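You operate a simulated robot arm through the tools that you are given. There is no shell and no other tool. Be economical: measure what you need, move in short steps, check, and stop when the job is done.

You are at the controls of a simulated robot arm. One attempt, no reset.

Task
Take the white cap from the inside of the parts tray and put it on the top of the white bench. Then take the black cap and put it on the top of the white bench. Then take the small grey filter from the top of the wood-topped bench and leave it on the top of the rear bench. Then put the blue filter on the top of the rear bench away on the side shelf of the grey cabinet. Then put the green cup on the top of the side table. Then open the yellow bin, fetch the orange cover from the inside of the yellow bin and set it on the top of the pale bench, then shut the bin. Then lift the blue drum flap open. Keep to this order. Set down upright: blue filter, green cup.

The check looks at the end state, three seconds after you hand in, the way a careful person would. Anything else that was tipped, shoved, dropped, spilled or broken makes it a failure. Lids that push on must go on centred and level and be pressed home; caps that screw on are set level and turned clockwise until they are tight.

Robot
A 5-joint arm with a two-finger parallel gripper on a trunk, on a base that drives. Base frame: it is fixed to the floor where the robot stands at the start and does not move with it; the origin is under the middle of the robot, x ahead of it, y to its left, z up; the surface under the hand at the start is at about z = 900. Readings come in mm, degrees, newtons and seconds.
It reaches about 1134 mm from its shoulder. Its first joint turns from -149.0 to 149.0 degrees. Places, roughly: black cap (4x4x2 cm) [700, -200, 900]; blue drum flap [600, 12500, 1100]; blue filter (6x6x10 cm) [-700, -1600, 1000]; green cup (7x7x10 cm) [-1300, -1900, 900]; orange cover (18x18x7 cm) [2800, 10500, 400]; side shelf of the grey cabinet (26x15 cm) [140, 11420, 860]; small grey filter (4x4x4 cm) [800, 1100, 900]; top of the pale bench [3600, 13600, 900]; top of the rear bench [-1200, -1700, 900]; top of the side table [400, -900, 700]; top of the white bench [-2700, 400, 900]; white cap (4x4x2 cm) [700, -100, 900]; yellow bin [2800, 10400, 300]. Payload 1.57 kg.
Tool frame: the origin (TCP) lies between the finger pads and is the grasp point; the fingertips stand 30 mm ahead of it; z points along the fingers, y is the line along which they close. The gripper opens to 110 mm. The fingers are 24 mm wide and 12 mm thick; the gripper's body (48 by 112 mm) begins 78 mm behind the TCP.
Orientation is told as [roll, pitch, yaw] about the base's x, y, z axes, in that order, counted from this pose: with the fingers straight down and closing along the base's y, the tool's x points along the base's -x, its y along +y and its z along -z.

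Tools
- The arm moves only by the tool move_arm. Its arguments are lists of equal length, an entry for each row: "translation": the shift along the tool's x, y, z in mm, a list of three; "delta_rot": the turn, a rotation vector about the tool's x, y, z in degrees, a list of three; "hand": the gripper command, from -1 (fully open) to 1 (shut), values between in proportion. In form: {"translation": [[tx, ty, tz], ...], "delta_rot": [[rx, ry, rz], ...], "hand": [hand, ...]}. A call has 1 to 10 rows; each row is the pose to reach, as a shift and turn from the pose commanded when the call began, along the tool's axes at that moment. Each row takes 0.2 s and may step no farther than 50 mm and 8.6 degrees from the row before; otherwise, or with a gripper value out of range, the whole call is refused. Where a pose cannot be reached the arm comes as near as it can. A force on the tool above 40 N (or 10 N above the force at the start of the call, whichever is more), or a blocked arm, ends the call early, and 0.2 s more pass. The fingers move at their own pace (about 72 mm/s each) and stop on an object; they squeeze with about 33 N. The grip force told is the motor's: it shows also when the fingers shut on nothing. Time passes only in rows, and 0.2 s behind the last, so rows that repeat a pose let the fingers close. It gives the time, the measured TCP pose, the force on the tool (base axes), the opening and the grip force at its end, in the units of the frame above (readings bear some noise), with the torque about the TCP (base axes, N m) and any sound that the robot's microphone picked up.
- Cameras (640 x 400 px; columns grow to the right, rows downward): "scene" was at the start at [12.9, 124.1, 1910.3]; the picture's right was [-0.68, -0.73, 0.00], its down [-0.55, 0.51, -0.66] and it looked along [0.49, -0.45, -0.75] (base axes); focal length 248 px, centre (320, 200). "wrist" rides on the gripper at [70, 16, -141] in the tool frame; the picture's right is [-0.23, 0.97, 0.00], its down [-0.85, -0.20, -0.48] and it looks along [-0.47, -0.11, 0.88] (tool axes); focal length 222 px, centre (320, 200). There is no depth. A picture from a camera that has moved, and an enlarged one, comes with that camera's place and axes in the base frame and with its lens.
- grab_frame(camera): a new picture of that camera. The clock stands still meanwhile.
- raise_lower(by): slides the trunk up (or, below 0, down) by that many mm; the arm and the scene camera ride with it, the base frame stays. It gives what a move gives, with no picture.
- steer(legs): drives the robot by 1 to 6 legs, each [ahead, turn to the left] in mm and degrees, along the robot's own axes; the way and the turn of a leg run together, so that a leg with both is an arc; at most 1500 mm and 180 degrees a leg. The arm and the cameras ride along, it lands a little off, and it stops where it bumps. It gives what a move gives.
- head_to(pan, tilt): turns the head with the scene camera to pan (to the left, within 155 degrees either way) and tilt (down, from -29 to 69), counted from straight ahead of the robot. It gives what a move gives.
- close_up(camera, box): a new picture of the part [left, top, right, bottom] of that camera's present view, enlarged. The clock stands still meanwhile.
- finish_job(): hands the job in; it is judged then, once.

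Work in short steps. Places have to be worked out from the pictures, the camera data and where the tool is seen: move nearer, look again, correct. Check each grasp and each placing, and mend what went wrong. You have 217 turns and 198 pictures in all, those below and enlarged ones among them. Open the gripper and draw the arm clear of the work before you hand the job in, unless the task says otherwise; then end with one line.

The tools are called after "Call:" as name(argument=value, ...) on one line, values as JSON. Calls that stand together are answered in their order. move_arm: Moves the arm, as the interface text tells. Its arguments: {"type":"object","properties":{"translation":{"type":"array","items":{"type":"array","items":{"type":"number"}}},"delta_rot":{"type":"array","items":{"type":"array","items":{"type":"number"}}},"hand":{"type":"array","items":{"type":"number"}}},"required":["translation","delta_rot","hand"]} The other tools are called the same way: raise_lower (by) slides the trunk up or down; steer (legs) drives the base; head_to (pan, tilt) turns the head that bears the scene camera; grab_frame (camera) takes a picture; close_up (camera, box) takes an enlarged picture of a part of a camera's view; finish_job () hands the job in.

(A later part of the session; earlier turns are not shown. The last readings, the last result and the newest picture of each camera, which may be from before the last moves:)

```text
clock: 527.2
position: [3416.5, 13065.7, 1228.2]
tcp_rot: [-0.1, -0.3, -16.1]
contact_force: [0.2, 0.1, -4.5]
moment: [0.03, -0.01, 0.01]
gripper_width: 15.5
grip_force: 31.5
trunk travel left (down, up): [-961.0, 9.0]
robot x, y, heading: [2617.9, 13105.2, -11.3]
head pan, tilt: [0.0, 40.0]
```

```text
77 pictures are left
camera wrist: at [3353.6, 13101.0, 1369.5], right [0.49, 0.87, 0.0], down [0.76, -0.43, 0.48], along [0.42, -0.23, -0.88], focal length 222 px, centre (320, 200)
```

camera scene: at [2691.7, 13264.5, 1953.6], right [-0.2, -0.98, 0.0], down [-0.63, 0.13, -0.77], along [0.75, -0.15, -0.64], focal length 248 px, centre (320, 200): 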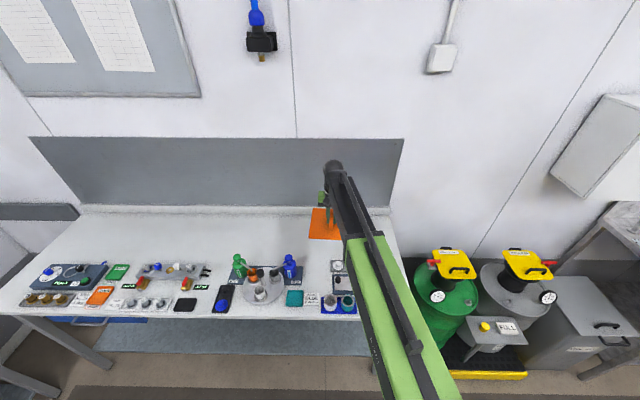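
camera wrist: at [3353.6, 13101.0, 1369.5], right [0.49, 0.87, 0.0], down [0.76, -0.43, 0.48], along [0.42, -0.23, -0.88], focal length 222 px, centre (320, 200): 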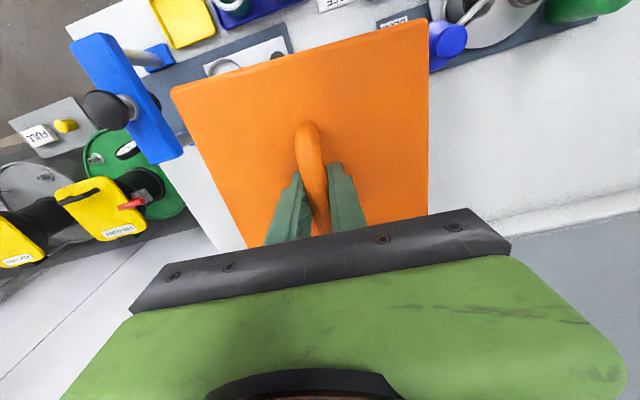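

The back half of the bench is free right across (depth 280-670 mm from the front edge). I drive 120 ahead and reach 60 more, aiming the cover at depth ~460.

Call:
steer(legs=[[120, 0]])

Call:
move_arm(translation=[[-30, 0, 0], [-60, 3, 0]], delta_rot=[[0, 0, 0], [0, 0, 0]], hand=[1, 1])

Call:
raise_lower(by=-200)

Call:
grab_frame(camera="wrist")

Call:
close_up(camera="scene", box=[200, 130, 440, 280])

```text
clock: 528.4
position: [3536.2, 13042.1, 1226.1]
tcp_rot: [0.0, -0.1, -16.1]
contact_force: [0.4, -0.1, -4.9]
moment: [0.0, 0.07, 0.01]
gripper_width: 15.4
grip_force: 31.0
trunk travel left (down, up): [-961.0, 9.0]
robot x, y, heading: [2734.8, 13080.3, -11.7]
head pan, tilt: [0.0, 40.0]
```

```text
clock: 529.0
position: [3592.2, 13030.1, 1229.0]
tcp_rot: [0.0, -0.3, -16.2]
contact_force: [-0.1, 0.0, -4.5]
moment: [0.01, 0.0, 0.0]
gripper_width: 15.4
grip_force: 31.1
trunk travel left (down, up): [-961.0, 9.0]
robot x, y, heading: [2734.9, 13082.1, -11.6]
head pan, tilt: [0.0, 40.0]
```

```text
clock: 531.2
position: [3593.2, 13029.4, 1029.0]
tcp_rot: [0.1, -0.3, -16.2]
contact_force: [-0.4, -0.4, -4.2]
moment: [0.0, -0.02, 0.0]
gripper_width: 15.4
grip_force: 31.1
trunk travel left (down, up): [-761.0, 209.0]
robot x, y, heading: [2736.2, 13082.0, -11.7]
head pan, tilt: [0.0, 40.0]
```

```text
76 pictures are left
camera wrist: at [3529.9, 13064.5, 1169.5], right [0.49, 0.87, 0.0], down [0.76, -0.43, 0.48], along [0.42, -0.23, -0.88], focal length 222 px, centre (320, 200)
```

wrist: 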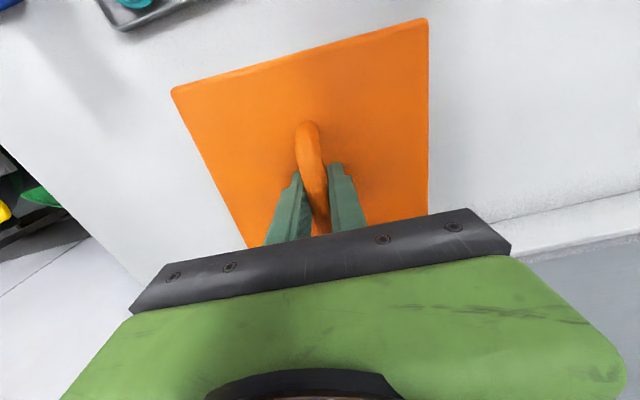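

```text
2.67 times, centred on (320, 205) of scene
camera zoom: at [2809.2, 13240.7, 1753.6], right [-0.2, -0.98, 0.0], down [-0.63, 0.13, -0.77], along [0.75, -0.15, -0.64], focal length 660 px, centre (320, 187)
```

zoom: 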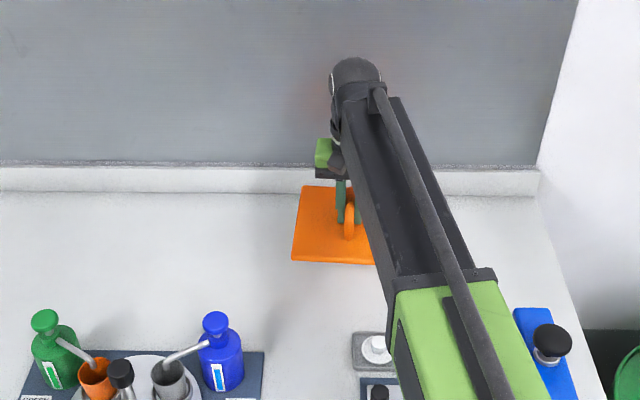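

Clear below. I lower toward the bench and then in small steps to contact.

Call:
raise_lower(by=-66)

Call:
raise_lower(by=-6)

Call:
raise_lower(by=-5)

Call:
raise_lower(by=-4)

```text
clock: 532.2
position: [3592.0, 13031.3, 963.1]
tcp_rot: [-0.1, -0.3, -16.1]
contact_force: [-0.2, -0.4, -4.5]
moment: [0.01, 0.02, 0.0]
gripper_width: 15.2
grip_force: 31.6
trunk travel left (down, up): [-695.0, 275.0]
robot x, y, heading: [2733.5, 13080.5, -11.2]
head pan, tilt: [0.0, 40.0]
```

```text
clock: 532.8
position: [3592.9, 13029.8, 956.2]
tcp_rot: [0.1, -0.2, -16.1]
contact_force: [0.0, -0.4, -3.6]
moment: [-0.02, 0.01, 0.01]
gripper_width: 15.3
grip_force: 30.7
trunk travel left (down, up): [-689.0, 281.0]
robot x, y, heading: [2736.8, 13081.5, -11.5]
head pan, tilt: [0.0, 40.0]
```

```text
clock: 533.3
position: [3592.6, 13030.0, 950.5]
tcp_rot: [0.0, -0.4, -16.1]
contact_force: [0.1, 0.2, -4.0]
moment: [0.0, 0.03, 0.05]
gripper_width: 15.3
grip_force: 31.1
trunk travel left (down, up): [-684.0, 286.0]
robot x, y, heading: [2736.6, 13082.4, -11.3]
head pan, tilt: [0.0, 40.0]
```

```text
clock: 533.9
position: [3593.5, 13029.7, 946.6]
tcp_rot: [-0.1, -0.3, -16.1]
contact_force: [0.5, -1.5, -4.9]
moment: [-0.02, -0.01, 0.01]
gripper_width: 15.3
grip_force: 31.0
trunk travel left (down, up): [-680.0, 290.0]
robot x, y, heading: [2736.6, 13082.7, -11.5]
head pan, tilt: [0.0, 40.0]
```

Call:
raise_lower(by=-3)

Call:
raise_lower(by=-3)

Call:
raise_lower(by=-3)

Call:
raise_lower(by=-3)

```text
clock: 534.4
position: [3593.3, 13029.6, 943.9]
tcp_rot: [0.0, -0.2, -16.1]
contact_force: [0.2, 0.5, -3.8]
moment: [0.01, 0.03, -0.01]
gripper_width: 15.4
grip_force: 30.9
trunk travel left (down, up): [-677.0, 293.0]
robot x, y, heading: [2738.1, 13081.9, -11.4]
head pan, tilt: [0.0, 40.0]
```

```text
clock: 534.9
position: [3592.2, 13029.8, 942.0]
tcp_rot: [0.0, -0.5, -16.1]
contact_force: [11.7, -1.1, 21.2]
moment: [0.01, 0.11, -0.06]
gripper_width: 15.4
grip_force: 31.3
trunk travel left (down, up): [-674.0, 296.0]
robot x, y, heading: [2736.6, 13079.2, -11.5]
head pan, tilt: [0.0, 40.0]
```

```text
clock: 535.2
position: [3592.9, 13029.9, 941.7]
tcp_rot: [0.1, -0.7, -16.0]
contact_force: [-1.5, 0.9, 17.5]
moment: [-0.19, -0.26, 0.03]
gripper_width: 15.4
grip_force: 31.0
trunk travel left (down, up): [-674.0, 296.0]
robot x, y, heading: [2737.9, 13084.4, -11.2]
head pan, tilt: [0.0, 40.0]
stopped: the force on the tool passed its limit at 41 N (the readings are from after the stop); the commanded pose is now the measured one
```

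```text
clock: 535.6
position: [3592.6, 13030.6, 941.3]
tcp_rot: [0.1, -0.7, -16.1]
contact_force: [-1.3, -0.2, 24.8]
moment: [-0.14, -0.05, 0.06]
gripper_width: 15.4
grip_force: 31.1
trunk travel left (down, up): [-673.0, 297.0]
robot x, y, heading: [2735.4, 13082.6, -11.5]
head pan, tilt: [0.0, 40.0]
stopped: the force on the tool passed its limit at 47 N (the readings are from after the stop); the commanded pose is now the measured one
```

The cover is on the bench. I open and lift straight up, then verify.

Call:
move_arm(translation=[[0, 0, 0], [0, 0, 0], [0, 0, 0], [0, 0, 0]], delta_rot=[[0, 0, 0], [0, 0, 0], [0, 0, 0], [0, 0, 0]], hand=[0.2, 0.2, 0.2, 0.2])

Call:
raise_lower(by=290)

Call:
grab_frame(camera="wrist")

```text
clock: 536.1
position: [3593.7, 13036.4, 941.6]
tcp_rot: [0.6, -0.7, -15.9]
contact_force: [6.2, 13.8, 32.6]
moment: [-0.05, 0.34, -0.1]
gripper_width: 30.0
grip_force: 0.1
trunk travel left (down, up): [-673.0, 297.0]
robot x, y, heading: [2736.7, 13079.3, -11.7]
head pan, tilt: [0.0, 40.0]
stopped in row 2: the force on the tool passed its limit at 43 N (the readings are from after the stop); the commanded pose is now the measured one
```

```text
clock: 539.1
position: [3596.3, 13034.4, 1229.3]
tcp_rot: [0.4, -0.6, -15.9]
contact_force: [-0.8, 0.5, 0.1]
moment: [0.03, -0.02, -0.03]
gripper_width: 44.3
grip_force: 0.0
trunk travel left (down, up): [-963.0, 7.0]
robot x, y, heading: [2738.1, 13083.6, -11.6]
head pan, tilt: [0.0, 40.0]
```

```text
74 pictures are left
camera wrist: at [3531.6, 13066.9, 1371.0], right [0.49, 0.87, 0.01], down [0.76, -0.43, 0.49], along [0.43, -0.23, -0.87], focal length 222 px, centre (320, 200)
```

wrist: 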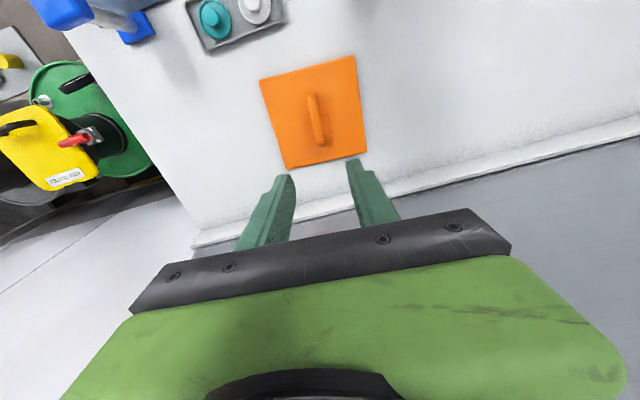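

The cover lies flat on the pale bench. Now I return to shut the bin: I retract, close the fingers, and drive to about (1308,10701) facing the bin's axis.

Call:
move_arm(translation=[[45, 0, 0], [80, 0, 0]], delta_rot=[[0, 0, 0], [0, 0, 0]], hand=[1, 1])

Call:
steer(legs=[[-300, 0], [0, -103.4], [1500, 0], [1194, 0], [0, 103.5]])

Call:
head_to(pan=0, tilt=40)

Call:
grab_frame(camera="scene")

```text
clock: 539.7
position: [3517.6, 13055.4, 1229.2]
tcp_rot: [0.4, -0.6, -16.0]
contact_force: [0.0, 1.3, 0.6]
moment: [0.04, 0.02, 0.01]
gripper_width: 0.0
grip_force: 21.3
trunk travel left (down, up): [-963.0, 7.0]
robot x, y, heading: [2737.3, 13080.8, -11.6]
head pan, tilt: [0.0, 40.0]
```

```text
clock: 563.2
position: [2070.2, 10654.8, 1230.9]
tcp_rot: [0.5, -0.7, -16.0]
contact_force: [0.2, 0.3, 0.1]
moment: [-0.03, -0.02, -0.02]
gripper_width: 0.0
grip_force: 20.7
trunk travel left (down, up): [-963.0, 7.0]
robot x, y, heading: [1297.0, 10715.9, -11.9]
head pan, tilt: [0.0, 40.0]
```

```text
clock: 563.8
position: [2072.4, 10655.9, 1230.3]
tcp_rot: [0.4, -0.6, -15.9]
contact_force: [0.4, -0.2, -0.5]
moment: [0.01, 0.02, 0.02]
gripper_width: 0.0
grip_force: 21.3
trunk travel left (down, up): [-963.0, 7.0]
robot x, y, heading: [1297.4, 10717.4, -12.2]
head pan, tilt: [0.0, 40.0]
```

```text
73 pictures are left
camera scene: at [1371.4, 10873.5, 1955.3], right [-0.21, -0.98, 0.0], down [-0.63, 0.14, -0.77], along [0.75, -0.16, -0.64], focal length 248 px, centre (320, 200)
```

scene: 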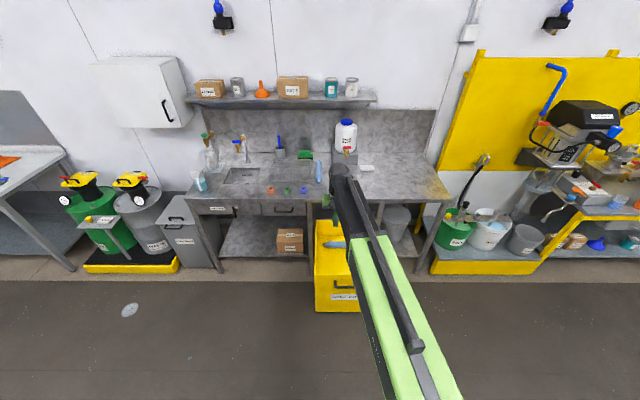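

I bring the tool in line before the bar, at (2085,10542), and lower it to handle height.

Call:
move_arm(translation=[[-15, -35, 0], [-30, -70, 0], [-45, -103, 0]], delta_rot=[[0, 0, -1.5], [0, 0, -3], [0, 0, -4.5]], hand=[1, 1, 1])

Call:
raise_lower(by=-400)

Call:
grab_frame(camera="wrist")

```text
clock: 564.6
position: [2086.9, 10542.7, 1229.7]
tcp_rot: [0.5, -0.6, -11.4]
contact_force: [0.5, 0.5, 0.6]
moment: [0.02, -0.01, 0.01]
gripper_width: 0.0
grip_force: 21.3
trunk travel left (down, up): [-963.0, 7.0]
robot x, y, heading: [1298.6, 10715.0, -12.2]
head pan, tilt: [0.0, 40.0]
```

```text
clock: 568.4
position: [2086.1, 10543.0, 830.2]
tcp_rot: [0.3, -0.6, -11.4]
contact_force: [-0.3, -0.9, -0.9]
moment: [0.0, 0.02, 0.02]
gripper_width: 0.2
grip_force: 21.3
trunk travel left (down, up): [-563.0, 407.0]
robot x, y, heading: [1297.9, 10715.2, -12.5]
head pan, tilt: [0.0, 40.0]
```

```text
72 pictures are left
camera wrist: at [2020.0, 10571.7, 971.1], right [0.42, 0.91, 0.01], down [0.79, -0.37, 0.49], along [0.45, -0.2, -0.87], focal length 222 px, centre (320, 200)
```

wrist: 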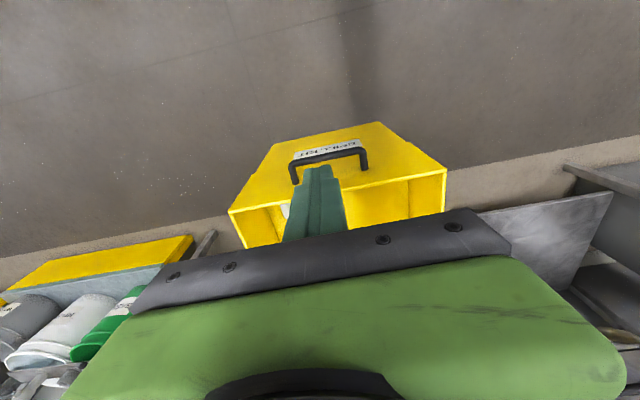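

The bar is where expected, (2164,10527). I lower 300 more and begin pushing slowly with the base.

Call:
raise_lower(by=-300)

Call:
steer(legs=[[120, 0]])

Call:
grab_frame(camera="wrist")

```text
clock: 571.4
position: [2085.7, 10542.6, 530.1]
tcp_rot: [0.3, -0.5, -11.5]
contact_force: [-0.3, -0.3, -0.2]
moment: [0.0, 0.02, -0.01]
gripper_width: 0.0
grip_force: 21.5
trunk travel left (down, up): [-263.0, 707.0]
robot x, y, heading: [1297.5, 10717.8, -12.2]
head pan, tilt: [0.0, 40.0]
```

```text
clock: 572.7
position: [2204.8, 10517.8, 531.0]
tcp_rot: [0.4, -0.6, -11.5]
contact_force: [-4.6, 1.4, -1.4]
moment: [0.0, 0.01, -0.04]
gripper_width: 0.0
grip_force: 21.4
trunk travel left (down, up): [-263.0, 707.0]
robot x, y, heading: [1415.1, 10690.8, -12.1]
head pan, tilt: [0.0, 40.0]
```

```text
71 pictures are left
camera wrist: at [2138.2, 10545.9, 671.0], right [0.42, 0.91, 0.01], down [0.79, -0.37, 0.49], along [0.45, -0.2, -0.87], focal length 222 px, centre (320, 200)
```

wrist: 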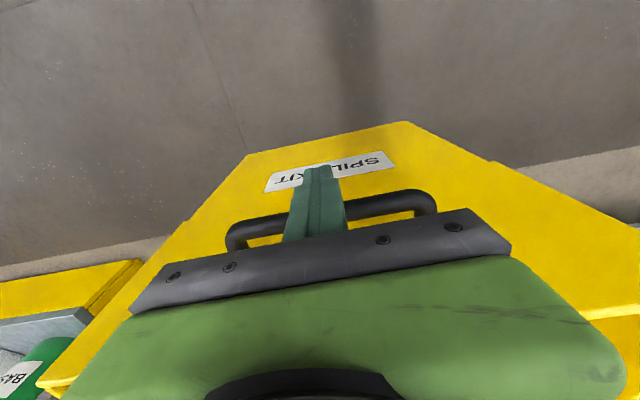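

The fingers push the bar gently (5 N). I push on 250.

Call:
steer(legs=[[250, 0]])

Call:
grab_frame(camera="scene")

```text
clock: 574.5
position: [2450.4, 10466.4, 529.3]
tcp_rot: [0.3, -0.7, -11.4]
contact_force: [-0.1, 0.7, -0.2]
moment: [-0.04, 0.01, -0.02]
gripper_width: 0.1
grip_force: 21.3
trunk travel left (down, up): [-263.0, 707.0]
robot x, y, heading: [1661.2, 10635.5, -12.3]
head pan, tilt: [0.0, 40.0]
```

```text
70 pictures are left
camera scene: at [1735.3, 10795.7, 1255.2], right [-0.21, -0.98, 0.0], down [-0.63, 0.14, -0.77], along [0.75, -0.16, -0.64], focal length 248 px, centre (320, 200)
```

scene: 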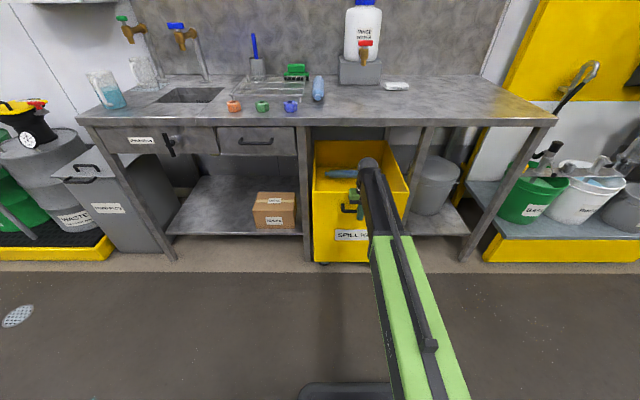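

Nearly in. I push 65 more, then small steps until it meets its stop.

Call:
steer(legs=[[65, 0]])

Call:
steer(legs=[[12, 0]])

Call:
steer(legs=[[6, 0]])

Call:
grab_frame(camera="wrist")

```text
clock: 575.5
position: [2514.9, 10451.7, 529.8]
tcp_rot: [0.3, -0.6, -11.5]
contact_force: [-0.1, 0.6, 0.2]
moment: [0.0, 0.01, -0.04]
gripper_width: 0.0
grip_force: 21.1
trunk travel left (down, up): [-263.0, 707.0]
robot x, y, heading: [1729.3, 10625.8, -12.2]
head pan, tilt: [0.0, 40.0]
```

```text
clock: 576.2
position: [2524.9, 10449.2, 530.1]
tcp_rot: [0.3, -0.4, -11.3]
contact_force: [-29.3, 5.1, -6.7]
moment: [0.09, 0.08, -0.08]
gripper_width: 0.2
grip_force: 22.0
trunk travel left (down, up): [-263.0, 707.0]
robot x, y, heading: [1736.5, 10618.7, -12.2]
head pan, tilt: [0.0, 40.0]
```

```text
clock: 577.1
position: [2524.9, 10449.1, 530.7]
tcp_rot: [0.4, 0.5, -11.4]
contact_force: [0.5, 0.6, -0.5]
moment: [-0.02, -0.03, 0.0]
gripper_width: 0.1
grip_force: 21.6
trunk travel left (down, up): [-263.0, 707.0]
robot x, y, heading: [1740.7, 10618.5, -12.2]
head pan, tilt: [0.0, 40.0]
stopped in leg 1: the force on the tool passed its limit at 48 N (the readings are from after the stop); the commanded pose is now the measured one
```

```text
69 pictures are left
camera wrist: at [2461.5, 10476.5, 672.4], right [0.42, 0.91, 0.0], down [0.8, -0.37, 0.47], along [0.43, -0.19, -0.88], focal length 222 px, centre (320, 200)
```

wrist: 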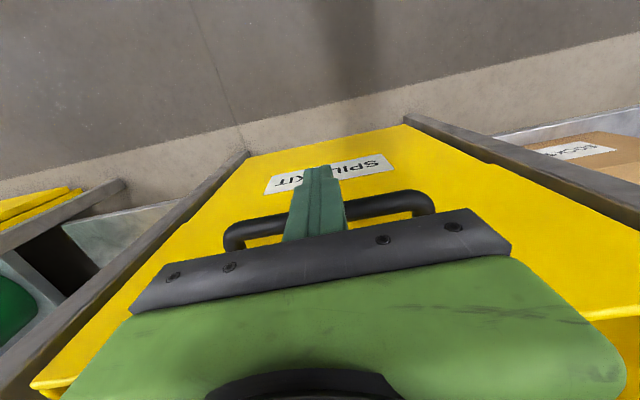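

The bin has met its stop: shut. I back away, raise, and check the bin.

Call:
steer(legs=[[-260, 0]])

Call:
raise_lower(by=400)

Call:
raise_lower(by=300)

Call:
grab_frame(camera="scene")

```text
clock: 578.9
position: [2269.5, 10503.9, 529.3]
tcp_rot: [0.4, 0.6, -11.4]
contact_force: [-0.9, -0.7, 0.2]
moment: [0.01, -0.01, -0.01]
gripper_width: 0.3
grip_force: 21.2
trunk travel left (down, up): [-263.0, 707.0]
robot x, y, heading: [1484.5, 10674.7, -12.0]
head pan, tilt: [0.0, 40.0]
```

```text
clock: 582.8
position: [2269.8, 10504.3, 929.9]
tcp_rot: [0.3, 0.5, -11.3]
contact_force: [0.2, -0.9, -0.2]
moment: [0.0, 0.0, -0.01]
gripper_width: 0.2
grip_force: 21.6
trunk travel left (down, up): [-663.0, 307.0]
robot x, y, heading: [1485.7, 10674.5, -12.1]
head pan, tilt: [0.0, 40.0]
```

```text
clock: 585.8
position: [2269.2, 10504.2, 1230.9]
tcp_rot: [0.3, 0.6, -11.5]
contact_force: [-0.7, -0.6, -0.6]
moment: [-0.03, 0.03, -0.02]
gripper_width: 0.0
grip_force: 20.8
trunk travel left (down, up): [-963.0, 7.0]
robot x, y, heading: [1487.9, 10671.9, -11.9]
head pan, tilt: [0.0, 40.0]
```

```text
68 pictures are left
camera scene: at [1561.3, 10833.2, 1955.2], right [-0.21, -0.98, 0.0], down [-0.63, 0.13, -0.77], along [0.75, -0.16, -0.64], focal length 248 px, centre (320, 200)
```

scene: 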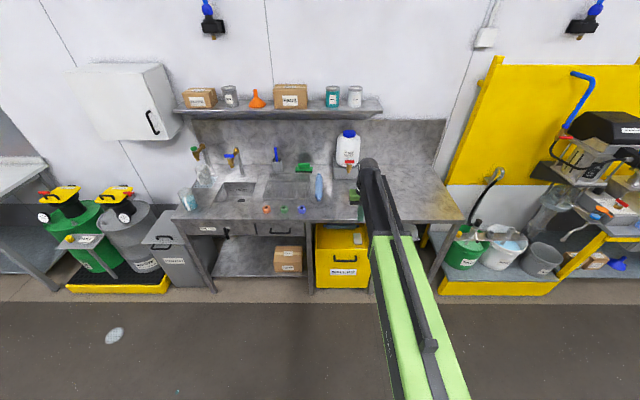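

The bin is back in its place. Now the blue drum: I drive to about (1250,12250), turn to face it, and look.

Call:
steer(legs=[[0, 110.8], [1500, 0], [100, 0], [0, 71]])

Call:
head_to(pan=0, tilt=35)

Call:
grab_frame(camera="scene")

```text
clock: 601.8
position: [444.9, 12415.4, 1230.6]
tcp_rot: [0.6, 0.5, 170.9]
contact_force: [1.4, 0.9, 0.3]
moment: [-0.14, 0.05, -0.01]
gripper_width: 0.0
grip_force: 21.2
trunk travel left (down, up): [-963.0, 7.0]
robot x, y, heading: [1230.0, 12250.8, 169.5]
head pan, tilt: [0.0, 40.0]
```

```text
clock: 602.4
position: [444.0, 12412.2, 1229.7]
tcp_rot: [0.3, 0.6, 171.0]
contact_force: [-0.3, -0.4, 0.3]
moment: [0.01, -0.05, 0.01]
gripper_width: 0.2
grip_force: 21.7
trunk travel left (down, up): [-963.0, 7.0]
robot x, y, heading: [1229.5, 12247.6, 169.7]
head pan, tilt: [0.0, 35.0]
```

```text
67 pictures are left
camera scene: at [1156.4, 12089.9, 1962.6], right [0.18, 0.98, 0.0], down [0.56, -0.1, -0.82], along [-0.81, 0.15, -0.57], focal length 248 px, centre (320, 200)
```

scene: 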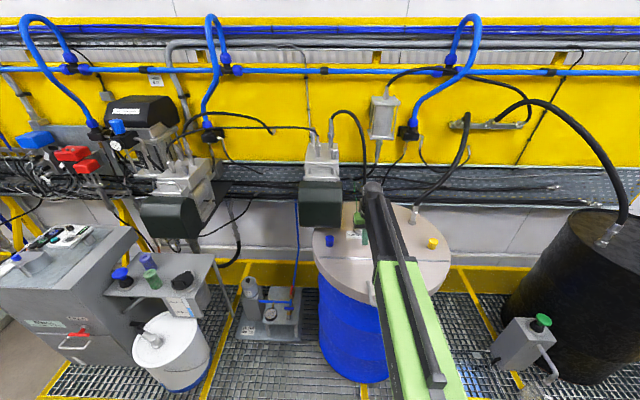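

The drum's beige lid is seen with small fixtures; I zoom to find the flap.

Call:
close_up(camera="scene", box=[290, 200, 470, 320])

Call:
grab_frame(camera="wrist")

```text
3.33 times, centred on (380, 260) of scene
camera zoom: at [1156.4, 12089.9, 1962.6], right [0.18, 0.98, 0.0], down [0.56, -0.1, -0.82], along [-0.81, 0.15, -0.57], focal length 825 px, centre (120, 0)
```

zoom: 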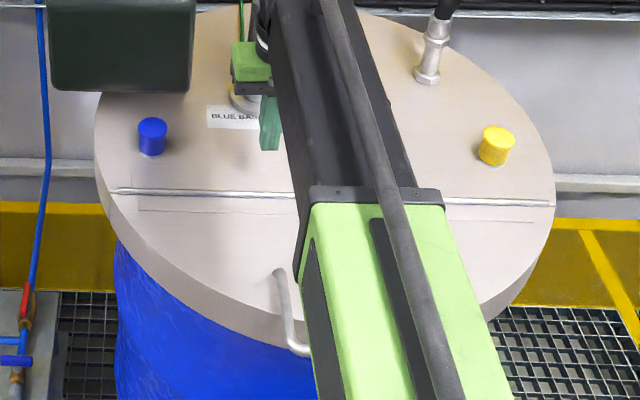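

```text
65 pictures are left
camera wrist: at [510.5, 12384.6, 1372.4], right [-0.38, -0.93, 0.0], down [-0.82, 0.33, 0.47], along [-0.44, 0.17, -0.88], focal length 222 px, centre (320, 200)
```

wrist: 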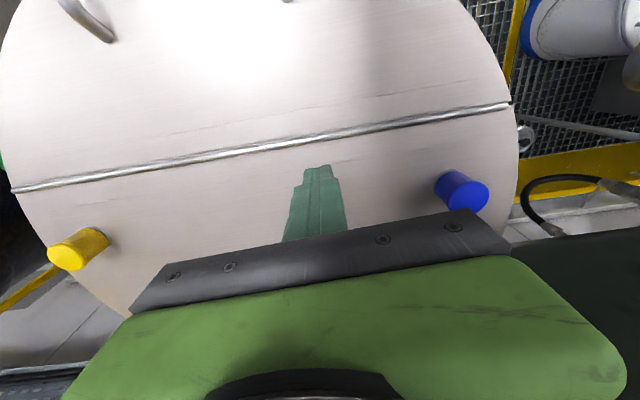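

The front half of the lid is the flap, hinged along the metal strip (about (403,12186)-(548,12833)), with a U-handle projecting at the front, near (660,12390-12580). I retract the arm to look at it from above.

Call:
move_arm(translation=[[46, -19, 0], [92, -38, 0], [138, -57, 0], [184, -76, 0], [230, -95, 0]], delta_rot=[[0, 0, 0], [0, 0, 0], [0, 0, 0], [0, 0, 0], [0, 0, 0]], hand=[0.2, 0.2, 0.2, 0.2, 0.2])

Call:
grab_frame(camera="wrist")

Call:
grab_frame(camera="scene")

```text
clock: 603.6
position: [687.0, 12470.0, 1231.4]
tcp_rot: [0.3, 0.4, 171.0]
contact_force: [0.6, 0.5, 0.5]
moment: [-0.01, 0.01, 0.02]
gripper_width: 44.1
grip_force: 0.1
trunk travel left (down, up): [-963.0, 7.0]
robot x, y, heading: [1228.2, 12248.8, 169.6]
head pan, tilt: [0.0, 35.0]
```

```text
64 pictures are left
camera wrist: at [753.0, 12444.0, 1372.8], right [-0.38, -0.93, 0.0], down [-0.82, 0.33, 0.47], along [-0.44, 0.17, -0.88], focal length 222 px, centre (320, 200)
```

wrist: 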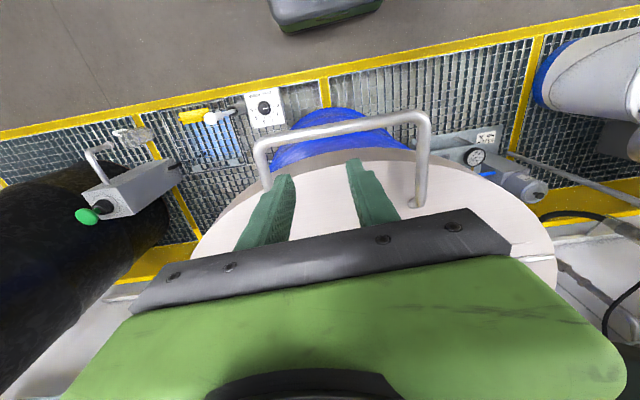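

```text
63 pictures are left
camera scene: at [1158.3, 12091.3, 1962.9], right [0.18, 0.98, 0.0], down [0.56, -0.1, -0.82], along [-0.81, 0.15, -0.57], focal length 248 px, centre (320, 200)
```

scene: 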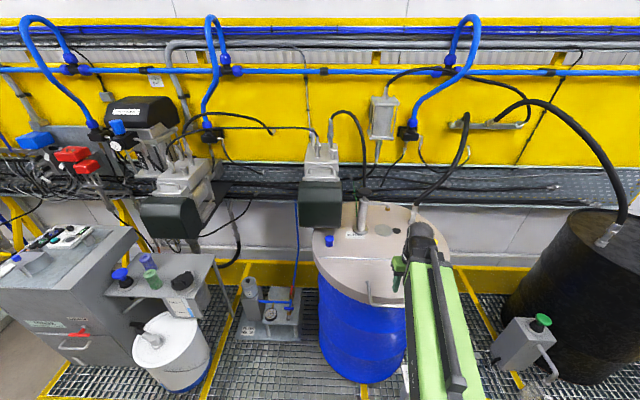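

The handle is a U-bar: bar mid about (710,12441,z≈1167), 233 mm in front of the hinge; the lid is at z≈1140. I'll grip the bar from above with the fingers closing front-to-back and swing it along an arc. First I spin the gripper ~94°.

Call:
move_arm(translation=[[0, 0, 0], [0, 0, 0], [0, 0, 0], [0, 0, 0], [0, 0, 0], [0, 0, 0], [0, 0, 0], [0, 0, 0], [0, 0, 0], [0, 0, 0]], delta_rot=[[0, 0, 8.6], [0, 0, 17.2], [0, 0, 25.8], [0, 0, 34.4], [0, 0, 43], [0, 0, 51.6], [0, 0, 60.2], [0, 0, 68.8], [0, 0, 77.4], [0, 0, 86]], hand=[0.2, 0.2, 0.2, 0.2, 0.2, 0.2, 0.2, 0.2, 0.2, 0.2])

Call:
move_arm(translation=[[-30, -20, 0]], delta_rot=[[0, 0, 7.6]], hand=[0.2])

Call:
grab_frame(camera="wrist")

Call:
close_up(camera="scene", box=[330, 200, 470, 320])

```text
clock: 605.8
position: [687.1, 12470.3, 1229.9]
tcp_rot: [-0.3, 0.4, 84.8]
contact_force: [0.3, -0.2, 0.0]
moment: [-0.01, -0.01, -0.01]
gripper_width: 43.8
grip_force: 0.1
trunk travel left (down, up): [-963.0, 7.0]
robot x, y, heading: [1228.1, 12252.2, 169.5]
head pan, tilt: [0.0, 35.0]
```

```text
clock: 606.2
position: [711.5, 12500.4, 1230.0]
tcp_rot: [-0.5, 0.3, 77.3]
contact_force: [-0.6, 0.4, -0.1]
moment: [0.0, 0.02, 0.0]
gripper_width: 43.8
grip_force: 0.1
trunk travel left (down, up): [-963.0, 7.0]
robot x, y, heading: [1228.9, 12252.6, 169.8]
head pan, tilt: [0.0, 35.0]
```

```text
62 pictures are left
camera wrist: at [678.7, 12435.4, 1372.2], right [-0.9, 0.44, -0.01], down [0.38, 0.79, 0.47], along [0.21, 0.42, -0.88], focal length 222 px, centre (320, 200)
```

wrist: 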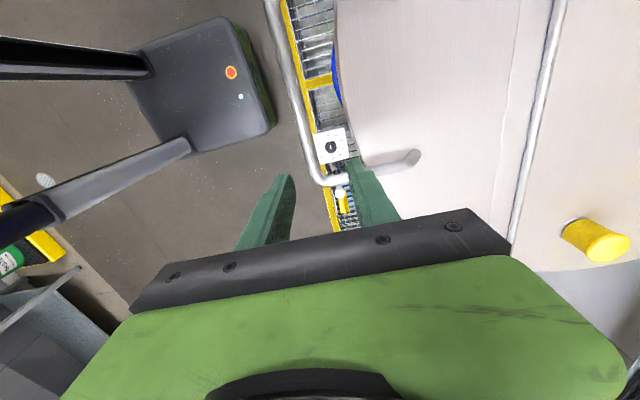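

```text
3.33 times, centred on (400, 260) of scene
camera zoom: at [1157.8, 12092.2, 1962.9], right [0.18, 0.98, 0.0], down [0.56, -0.1, -0.82], along [-0.81, 0.15, -0.57], focal length 825 px, centre (53, 0)
```

zoom: 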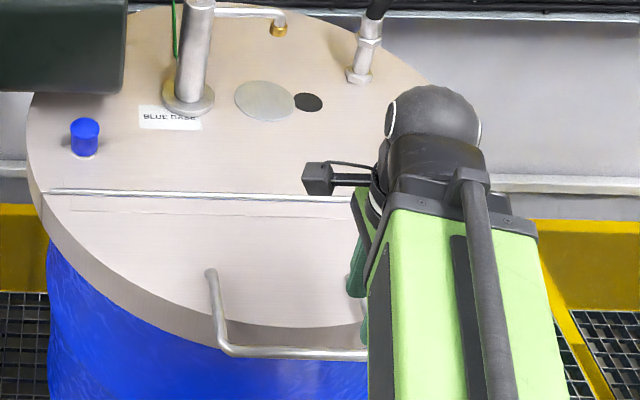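

I moved the wrong way along the bar; bar centre now measures (703,12443,1163). I correct to it and lower so the fingertips straddle the bar just above the lid.

Call:
move_arm(translation=[[29, -2, 0], [58, -4, 0]], delta_rot=[[0, 0, 0], [0, 0, 0]], hand=[0.2, 0.2])

Call:
grab_frame(camera="wrist")

Call:
close_up(camera="scene", box=[330, 200, 470, 320])

```text
clock: 606.8
position: [693.8, 12443.2, 1229.8]
tcp_rot: [-0.6, 0.3, 77.5]
contact_force: [0.4, 0.0, -0.3]
moment: [-0.03, -0.02, 0.01]
gripper_width: 44.0
grip_force: 0.0
out of reach, approached as far as the arm can: row 2
trunk travel left (down, up): [-963.0, 7.0]
robot x, y, heading: [1230.4, 12248.2, 169.8]
head pan, tilt: [0.0, 35.0]
```

```text
60 pictures are left
camera wrist: at [661.1, 12378.8, 1371.8], right [-0.9, 0.43, -0.01], down [0.38, 0.79, 0.48], along [0.22, 0.42, -0.88], focal length 222 px, centre (320, 200)
```

wrist: 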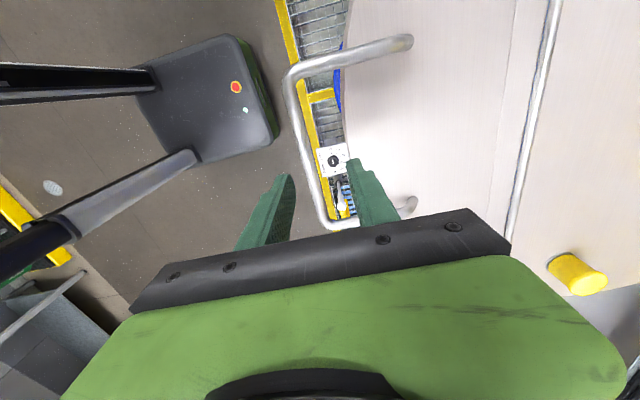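

```text
3.33 times, centred on (400, 260) of scene
camera zoom: at [1156.1, 12090.3, 1962.7], right [0.18, 0.98, 0.0], down [0.56, -0.1, -0.82], along [-0.81, 0.15, -0.57], focal length 825 px, centre (53, 0)
```

zoom: 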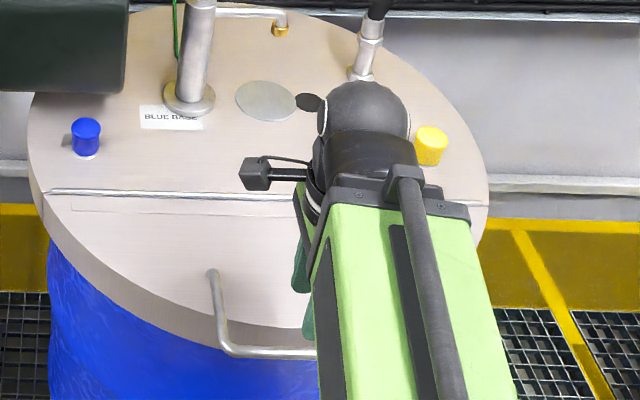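

The handle lies 8 mm nearer me than the tool, at the arm's inner reach limit; I back the base 40 mm, reach out 32 mm and lower 48.

Call:
steer(legs=[[-40, 0]])

Call:
move_arm(translation=[[0, 31, 0]], delta_rot=[[0, 0, 0]], hand=[0.2])

Call:
raise_lower(by=-30)

Call:
grab_frame(camera="wrist")

```text
clock: 607.7
position: [736.8, 12435.2, 1231.9]
tcp_rot: [-0.4, 0.3, 77.4]
contact_force: [0.6, -0.6, -0.2]
moment: [0.0, 0.08, 0.02]
gripper_width: 44.0
grip_force: 0.1
trunk travel left (down, up): [-963.0, 7.0]
robot x, y, heading: [1270.2, 12246.7, 169.7]
head pan, tilt: [0.0, 35.0]
```

```text
clock: 608.1
position: [702.8, 12443.7, 1230.8]
tcp_rot: [-0.6, 0.3, 77.4]
contact_force: [1.0, -0.2, 0.7]
moment: [0.03, 0.02, 0.01]
gripper_width: 44.0
grip_force: 0.1
trunk travel left (down, up): [-963.0, 7.0]
robot x, y, heading: [1267.0, 12238.9, 169.7]
head pan, tilt: [0.0, 35.0]
```

```text
clock: 608.8
position: [702.9, 12444.0, 1200.0]
tcp_rot: [-0.6, 0.3, 77.4]
contact_force: [-1.6, 0.7, 0.6]
moment: [-0.01, -0.01, -0.03]
gripper_width: 43.8
grip_force: 0.2
trunk travel left (down, up): [-933.0, 37.0]
robot x, y, heading: [1271.5, 12238.7, 169.9]
head pan, tilt: [0.0, 35.0]
```

```text
58 pictures are left
camera wrist: at [671.2, 12379.5, 1341.8], right [-0.9, 0.43, -0.01], down [0.38, 0.8, 0.48], along [0.22, 0.42, -0.88], focal length 222 px, centre (320, 200)
```

wrist: 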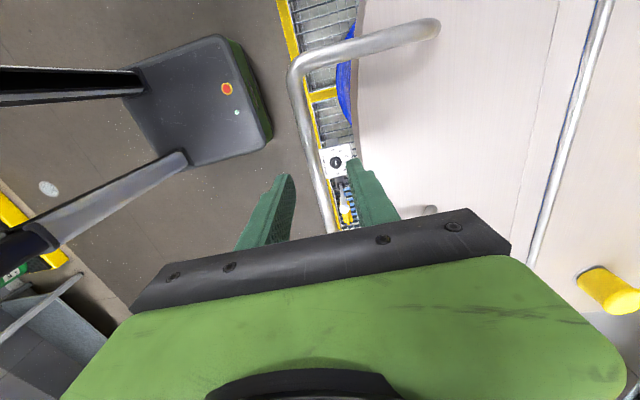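

The bar lies between the fingers. I lower 19 more and close.

Call:
raise_lower(by=-20)

Call:
move_arm(translation=[[0, 0, 0], [0, 0, 0], [0, 0, 0], [0, 0, 0]], delta_rot=[[0, 0, 0], [0, 0, 0], [0, 0, 0], [0, 0, 0]], hand=[1, 1, 1, 1])

Call:
grab_frame(camera="wrist")

```text
clock: 609.5
position: [703.4, 12443.0, 1179.7]
tcp_rot: [-0.5, 0.3, 77.4]
contact_force: [-0.2, -0.2, -0.3]
moment: [-0.01, 0.01, 0.0]
gripper_width: 43.9
grip_force: 0.0
trunk travel left (down, up): [-913.0, 57.0]
robot x, y, heading: [1272.8, 12242.4, 169.6]
head pan, tilt: [0.0, 35.0]
```

```text
clock: 610.3
position: [707.2, 12443.3, 1184.1]
tcp_rot: [-0.5, 0.2, 77.5]
contact_force: [-1.3, -0.1, 59.9]
moment: [0.42, -0.04, 0.15]
gripper_width: 0.1
grip_force: 21.8
trunk travel left (down, up): [-913.0, 57.0]
robot x, y, heading: [1267.6, 12241.5, 169.8]
head pan, tilt: [0.0, 35.0]
stopped in row 3: the force on the tool passed its limit at 75 N (the readings are from after the stop); the commanded pose is now the measured one
```

```text
57 pictures are left
camera wrist: at [675.7, 12378.0, 1325.1], right [-0.9, 0.43, -0.01], down [0.38, 0.79, 0.48], along [0.21, 0.43, -0.88], focal length 222 px, centre (320, 200)
```

wrist: 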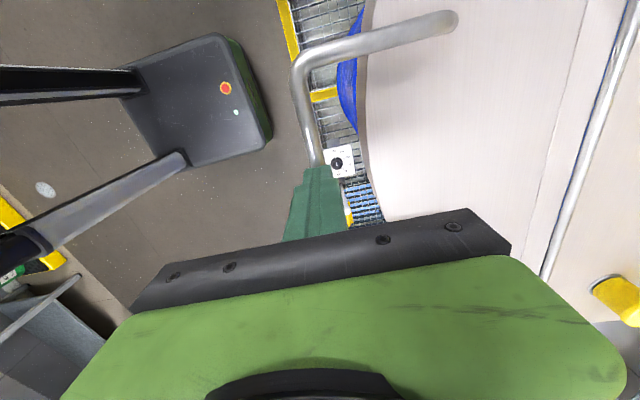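

The fingers shut above the bar (tips slid off its top), so the bar is ~20 mm lower than I judged. I lift a little, reopen, lower further, and look.

Call:
raise_lower(by=12)

Call:
move_arm(translation=[[0, 4, 0], [0, 4, 0], [0, 4, 0]], delta_rot=[[0, 0, 0], [0, 0, 0], [0, 0, 0]], hand=[0.2, 0.2, 0.2])

Call:
raise_lower(by=-34)

Call:
grab_frame(camera="wrist")

```text
clock: 610.9
position: [703.6, 12444.2, 1192.1]
tcp_rot: [-0.7, 0.3, 77.3]
contact_force: [-0.1, -0.5, -0.2]
moment: [-0.01, -0.03, 0.0]
gripper_width: 0.1
grip_force: 21.0
trunk travel left (down, up): [-925.0, 45.0]
robot x, y, heading: [1269.3, 12243.9, 169.7]
head pan, tilt: [0.0, 35.0]
```

```text
clock: 611.7
position: [699.4, 12444.3, 1191.9]
tcp_rot: [-0.7, 0.2, 77.4]
contact_force: [0.0, -0.3, 0.0]
moment: [0.01, 0.01, -0.02]
gripper_width: 44.0
grip_force: 0.0
trunk travel left (down, up): [-925.0, 45.0]
robot x, y, heading: [1266.4, 12240.4, 169.8]
head pan, tilt: [0.0, 35.0]
```

```text
clock: 612.5
position: [700.1, 12444.6, 1157.3]
tcp_rot: [-0.7, 0.2, 77.4]
contact_force: [0.8, 1.0, -0.1]
moment: [0.0, -0.01, -0.02]
gripper_width: 43.8
grip_force: 0.0
trunk travel left (down, up): [-891.0, 79.0]
robot x, y, heading: [1269.0, 12240.6, 169.8]
head pan, tilt: [0.0, 35.0]
```

```text
56 pictures are left
camera wrist: at [667.8, 12380.4, 1299.9], right [-0.9, 0.43, -0.01], down [0.38, 0.79, 0.48], along [0.22, 0.42, -0.88], focal length 222 px, centre (320, 200)
```

wrist: 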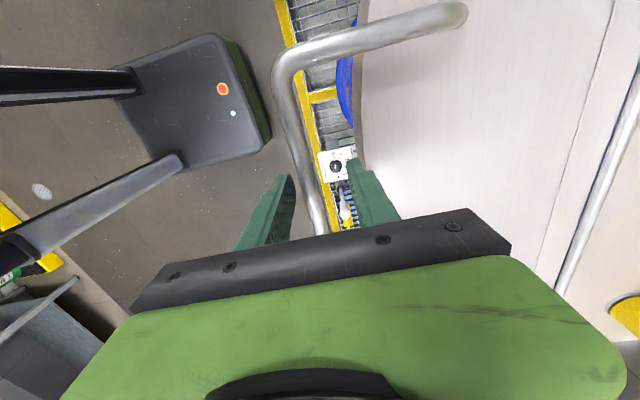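

Call:
move_arm(translation=[[0, -6, 0], [0, -6, 0], [0, -6, 0], [0, -6, 0], [0, -6, 0]], delta_rot=[[0, 0, 0], [0, 0, 0], [0, 0, 0], [0, 0, 0], [0, 0, 0]], hand=[0.2, 1, 1, 1, 1])

Call:
grab_frame(camera="wrist")

```text
clock: 613.7
position: [706.6, 12443.3, 1158.6]
tcp_rot: [-0.7, 0.4, 77.5]
contact_force: [12.8, -3.4, -7.8]
moment: [-0.06, -0.22, 0.23]
gripper_width: 12.8
grip_force: 29.7
trunk travel left (down, up): [-891.0, 79.0]
robot x, y, heading: [1271.4, 12242.1, 169.7]
head pan, tilt: [0.0, 35.0]
```

```text
55 pictures are left
camera wrist: at [675.1, 12378.7, 1300.4], right [-0.9, 0.43, -0.01], down [0.38, 0.79, 0.48], along [0.22, 0.42, -0.88], focal length 222 px, centre (320, 200)
```

wrist: 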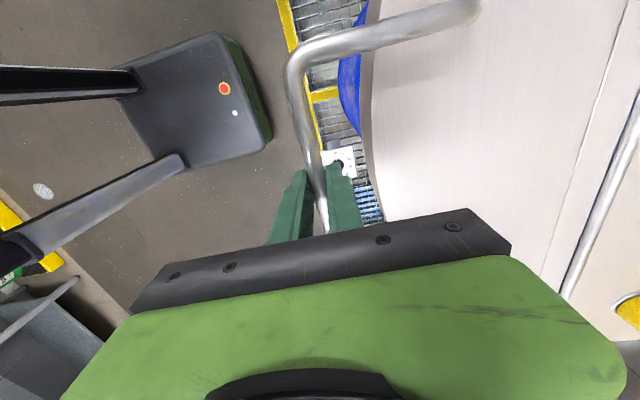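

The bar is gripped (12.8 mm). I start lifting along the arc (radius ≈236 mm about the hinge), first to ~20°, watching the forces.

Call:
move_arm(translation=[[0, 5, -27], [0, 12, -51]], delta_rot=[[0, 0, 0], [0, 0, 0]], hand=[1, 1])

Call:
grab_frame(camera="wrist")

```text
clock: 614.2
position: [705.6, 12441.5, 1159.4]
tcp_rot: [-1.5, 0.3, 77.4]
contact_force: [25.8, -5.7, -6.0]
moment: [-0.15, -0.32, 0.21]
gripper_width: 12.9
grip_force: 29.9
out of reach, approached as far as the arm can: row 1, 2
trunk travel left (down, up): [-891.0, 79.0]
robot x, y, heading: [1268.6, 12243.1, 169.9]
head pan, tilt: [0.0, 35.0]
stopped in row 2: the force on the tool passed its limit at 44 N (the readings are from after the stop); the commanded pose is now the measured one
```

```text
54 pictures are left
camera wrist: at [672.6, 12379.2, 1300.3], right [-0.9, 0.43, -0.03], down [0.37, 0.8, 0.48], along [0.23, 0.42, -0.88], focal length 222 px, centre (320, 200)
```

wrist: 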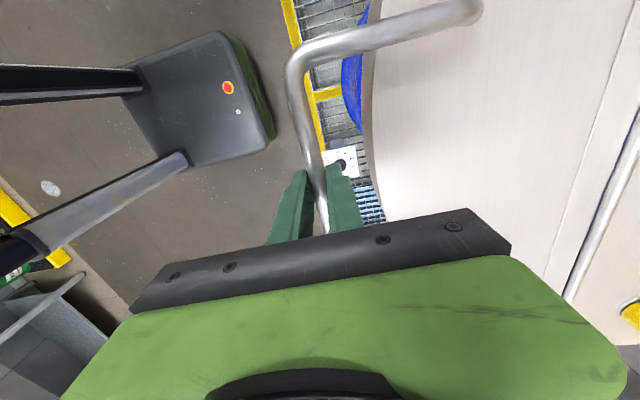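

The arm can't lift with the tool straight down (only the trunk does), so I'll raise the flap first with the trunk, following the arc outward, and then tilt the tool. First: trunk +20 steps with small outward moves.

Call:
raise_lower(by=20)

Call:
move_arm(translation=[[0, 4, 0]], delta_rot=[[0, 0, 0]], hand=[1])

Call:
raise_lower(by=20)

Call:
move_arm(translation=[[0, 6, 0]], delta_rot=[[0, 0, 0]], hand=[1])

Call:
grab_frame(camera="wrist")

```text
clock: 614.9
position: [704.2, 12442.7, 1179.1]
tcp_rot: [-1.0, 0.2, 77.5]
contact_force: [16.2, -3.9, -3.1]
moment: [0.14, -0.17, 0.23]
gripper_width: 12.8
grip_force: 29.9
trunk travel left (down, up): [-911.0, 59.0]
robot x, y, heading: [1270.5, 12243.5, 169.7]
head pan, tilt: [0.0, 35.0]
```

```text
clock: 615.3
position: [704.9, 12443.0, 1180.8]
tcp_rot: [-1.4, 0.3, 77.5]
contact_force: [31.5, -6.9, -1.1]
moment: [0.32, -0.37, 0.26]
gripper_width: 12.5
grip_force: 29.8
trunk travel left (down, up): [-911.0, 59.0]
robot x, y, heading: [1270.2, 12243.5, 169.9]
head pan, tilt: [0.0, 35.0]
```

```text
clock: 615.9
position: [701.0, 12444.4, 1199.1]
tcp_rot: [-1.1, 0.3, 77.4]
contact_force: [16.5, -1.9, -2.1]
moment: [0.23, -0.18, 0.27]
gripper_width: 13.0
grip_force: 29.8
trunk travel left (down, up): [-931.0, 39.0]
robot x, y, heading: [1270.6, 12239.0, 170.0]
head pan, tilt: [0.0, 35.0]
```

```text
clock: 616.3
position: [699.9, 12444.9, 1200.8]
tcp_rot: [-1.5, 0.3, 77.4]
contact_force: [37.7, -7.1, 4.0]
moment: [0.22, -0.51, 0.31]
gripper_width: 12.5
grip_force: 29.6
trunk travel left (down, up): [-931.0, 39.0]
robot x, y, heading: [1270.9, 12238.8, 170.0]
head pan, tilt: [0.0, 35.0]
```

```text
53 pictures are left
camera wrist: at [666.3, 12380.7, 1342.4], right [-0.9, 0.43, -0.03], down [0.37, 0.8, 0.48], along [0.23, 0.42, -0.88], focal length 222 px, centre (320, 200)
```

wrist: 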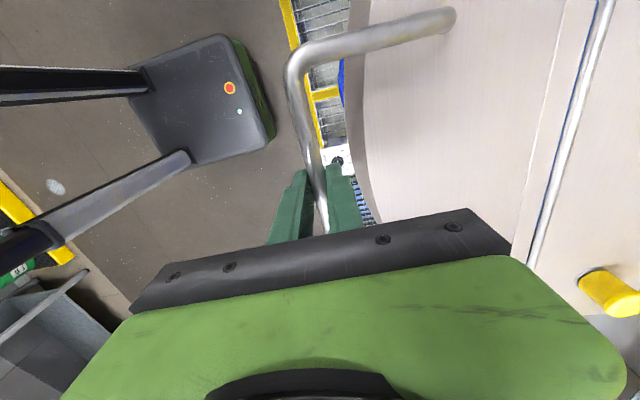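

The flap is rising. My outward push is a bit ahead of the arc (37 N), so I raise the remaining trunk travel first, then adjust.

Call:
raise_lower(by=20)

Call:
raise_lower(by=19)

Call:
move_arm(translation=[[0, 5, 0]], delta_rot=[[0, 0, 0]], hand=[1])

```text
clock: 617.0
position: [693.5, 12446.0, 1218.1]
tcp_rot: [-1.1, 0.3, 77.4]
contact_force: [16.2, -1.9, 0.2]
moment: [-0.04, -0.12, 0.28]
gripper_width: 12.7
grip_force: 29.5
trunk travel left (down, up): [-951.0, 19.0]
robot x, y, heading: [1269.8, 12242.7, 169.7]
head pan, tilt: [0.0, 35.0]
```

```text
clock: 617.7
position: [688.7, 12447.2, 1235.3]
tcp_rot: [-1.2, 0.4, 77.4]
contact_force: [-14.0, 4.5, -12.2]
moment: [-0.13, 0.25, 0.2]
gripper_width: 12.8
grip_force: 29.8
trunk travel left (down, up): [-970.0, 0.0]
robot x, y, heading: [1269.4, 12245.2, 169.6]
head pan, tilt: [0.0, 35.0]
```

```text
clock: 618.1
position: [687.5, 12446.7, 1237.2]
tcp_rot: [-1.5, 0.3, 77.4]
contact_force: [0.5, -1.2, -6.4]
moment: [-0.17, 0.16, 0.24]
gripper_width: 13.1
grip_force: 29.6
trunk travel left (down, up): [-970.0, 0.0]
robot x, y, heading: [1268.6, 12240.5, 169.8]
head pan, tilt: [0.0, 35.0]
```

Neutral now, flap at ~24°. Next I tilt the tool outward while following the arc, to about 40° of flap angle.

Call:
move_arm(translation=[[0, -0.8, -2.2], [0, 0.8, -8.9], [0, 5.8, -20.8], [0, 15, -37.2], [0, 26.2, -52.4]], delta_rot=[[-8, 0, 0], [-16, 0, 0], [-24.5, 0, 0], [-32.9, 0, 0], [-39.4, 0, 0]], hand=[1, 1, 1, 1, 1])

Call:
grab_frame(camera="wrist")

Call:
grab_frame(camera="scene")

```text
clock: 618.7
position: [688.1, 12448.9, 1242.8]
tcp_rot: [12.3, 0.5, 77.3]
contact_force: [27.3, -9.2, 4.8]
moment: [-0.27, -0.43, 0.43]
gripper_width: 12.9
grip_force: 29.3
out of reach, approached as far as the arm can: row 2, 3
trunk travel left (down, up): [-970.0, 0.0]
robot x, y, heading: [1269.1, 12243.7, 169.8]
head pan, tilt: [0.0, 35.0]
stopped in row 3: the force on the tool passed its limit at 45 N (the readings are from after the stop); the commanded pose is now the measured one
```

```text
52 pictures are left
camera wrist: at [687.6, 12377.0, 1385.9], right [-0.88, 0.43, 0.2], down [0.48, 0.77, 0.42], along [0.02, 0.47, -0.89], focal length 222 px, centre (320, 200)
```

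wrist: 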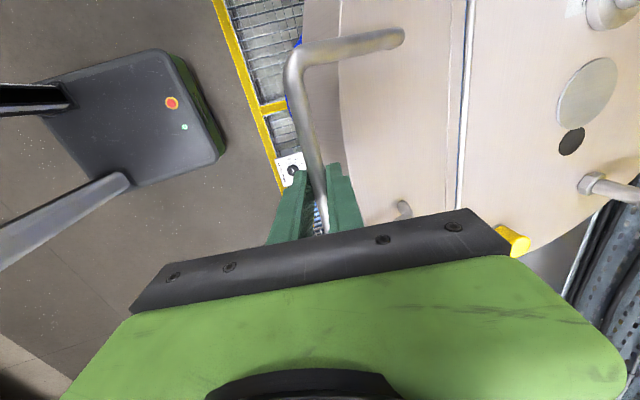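

```text
51 pictures are left
camera scene: at [1199.5, 12082.7, 1970.1], right [0.18, 0.98, 0.0], down [0.56, -0.1, -0.82], along [-0.81, 0.15, -0.57], focal length 248 px, centre (320, 200)
```

scene: 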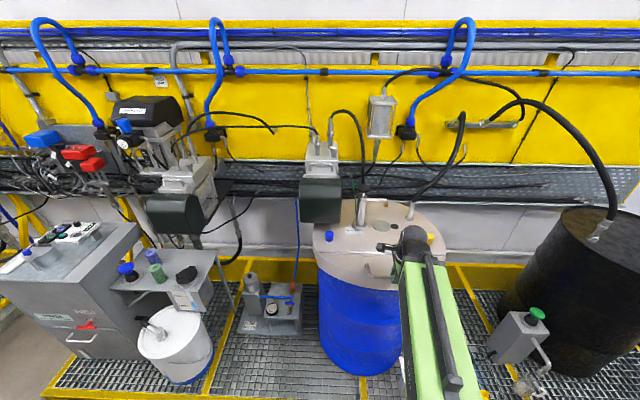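

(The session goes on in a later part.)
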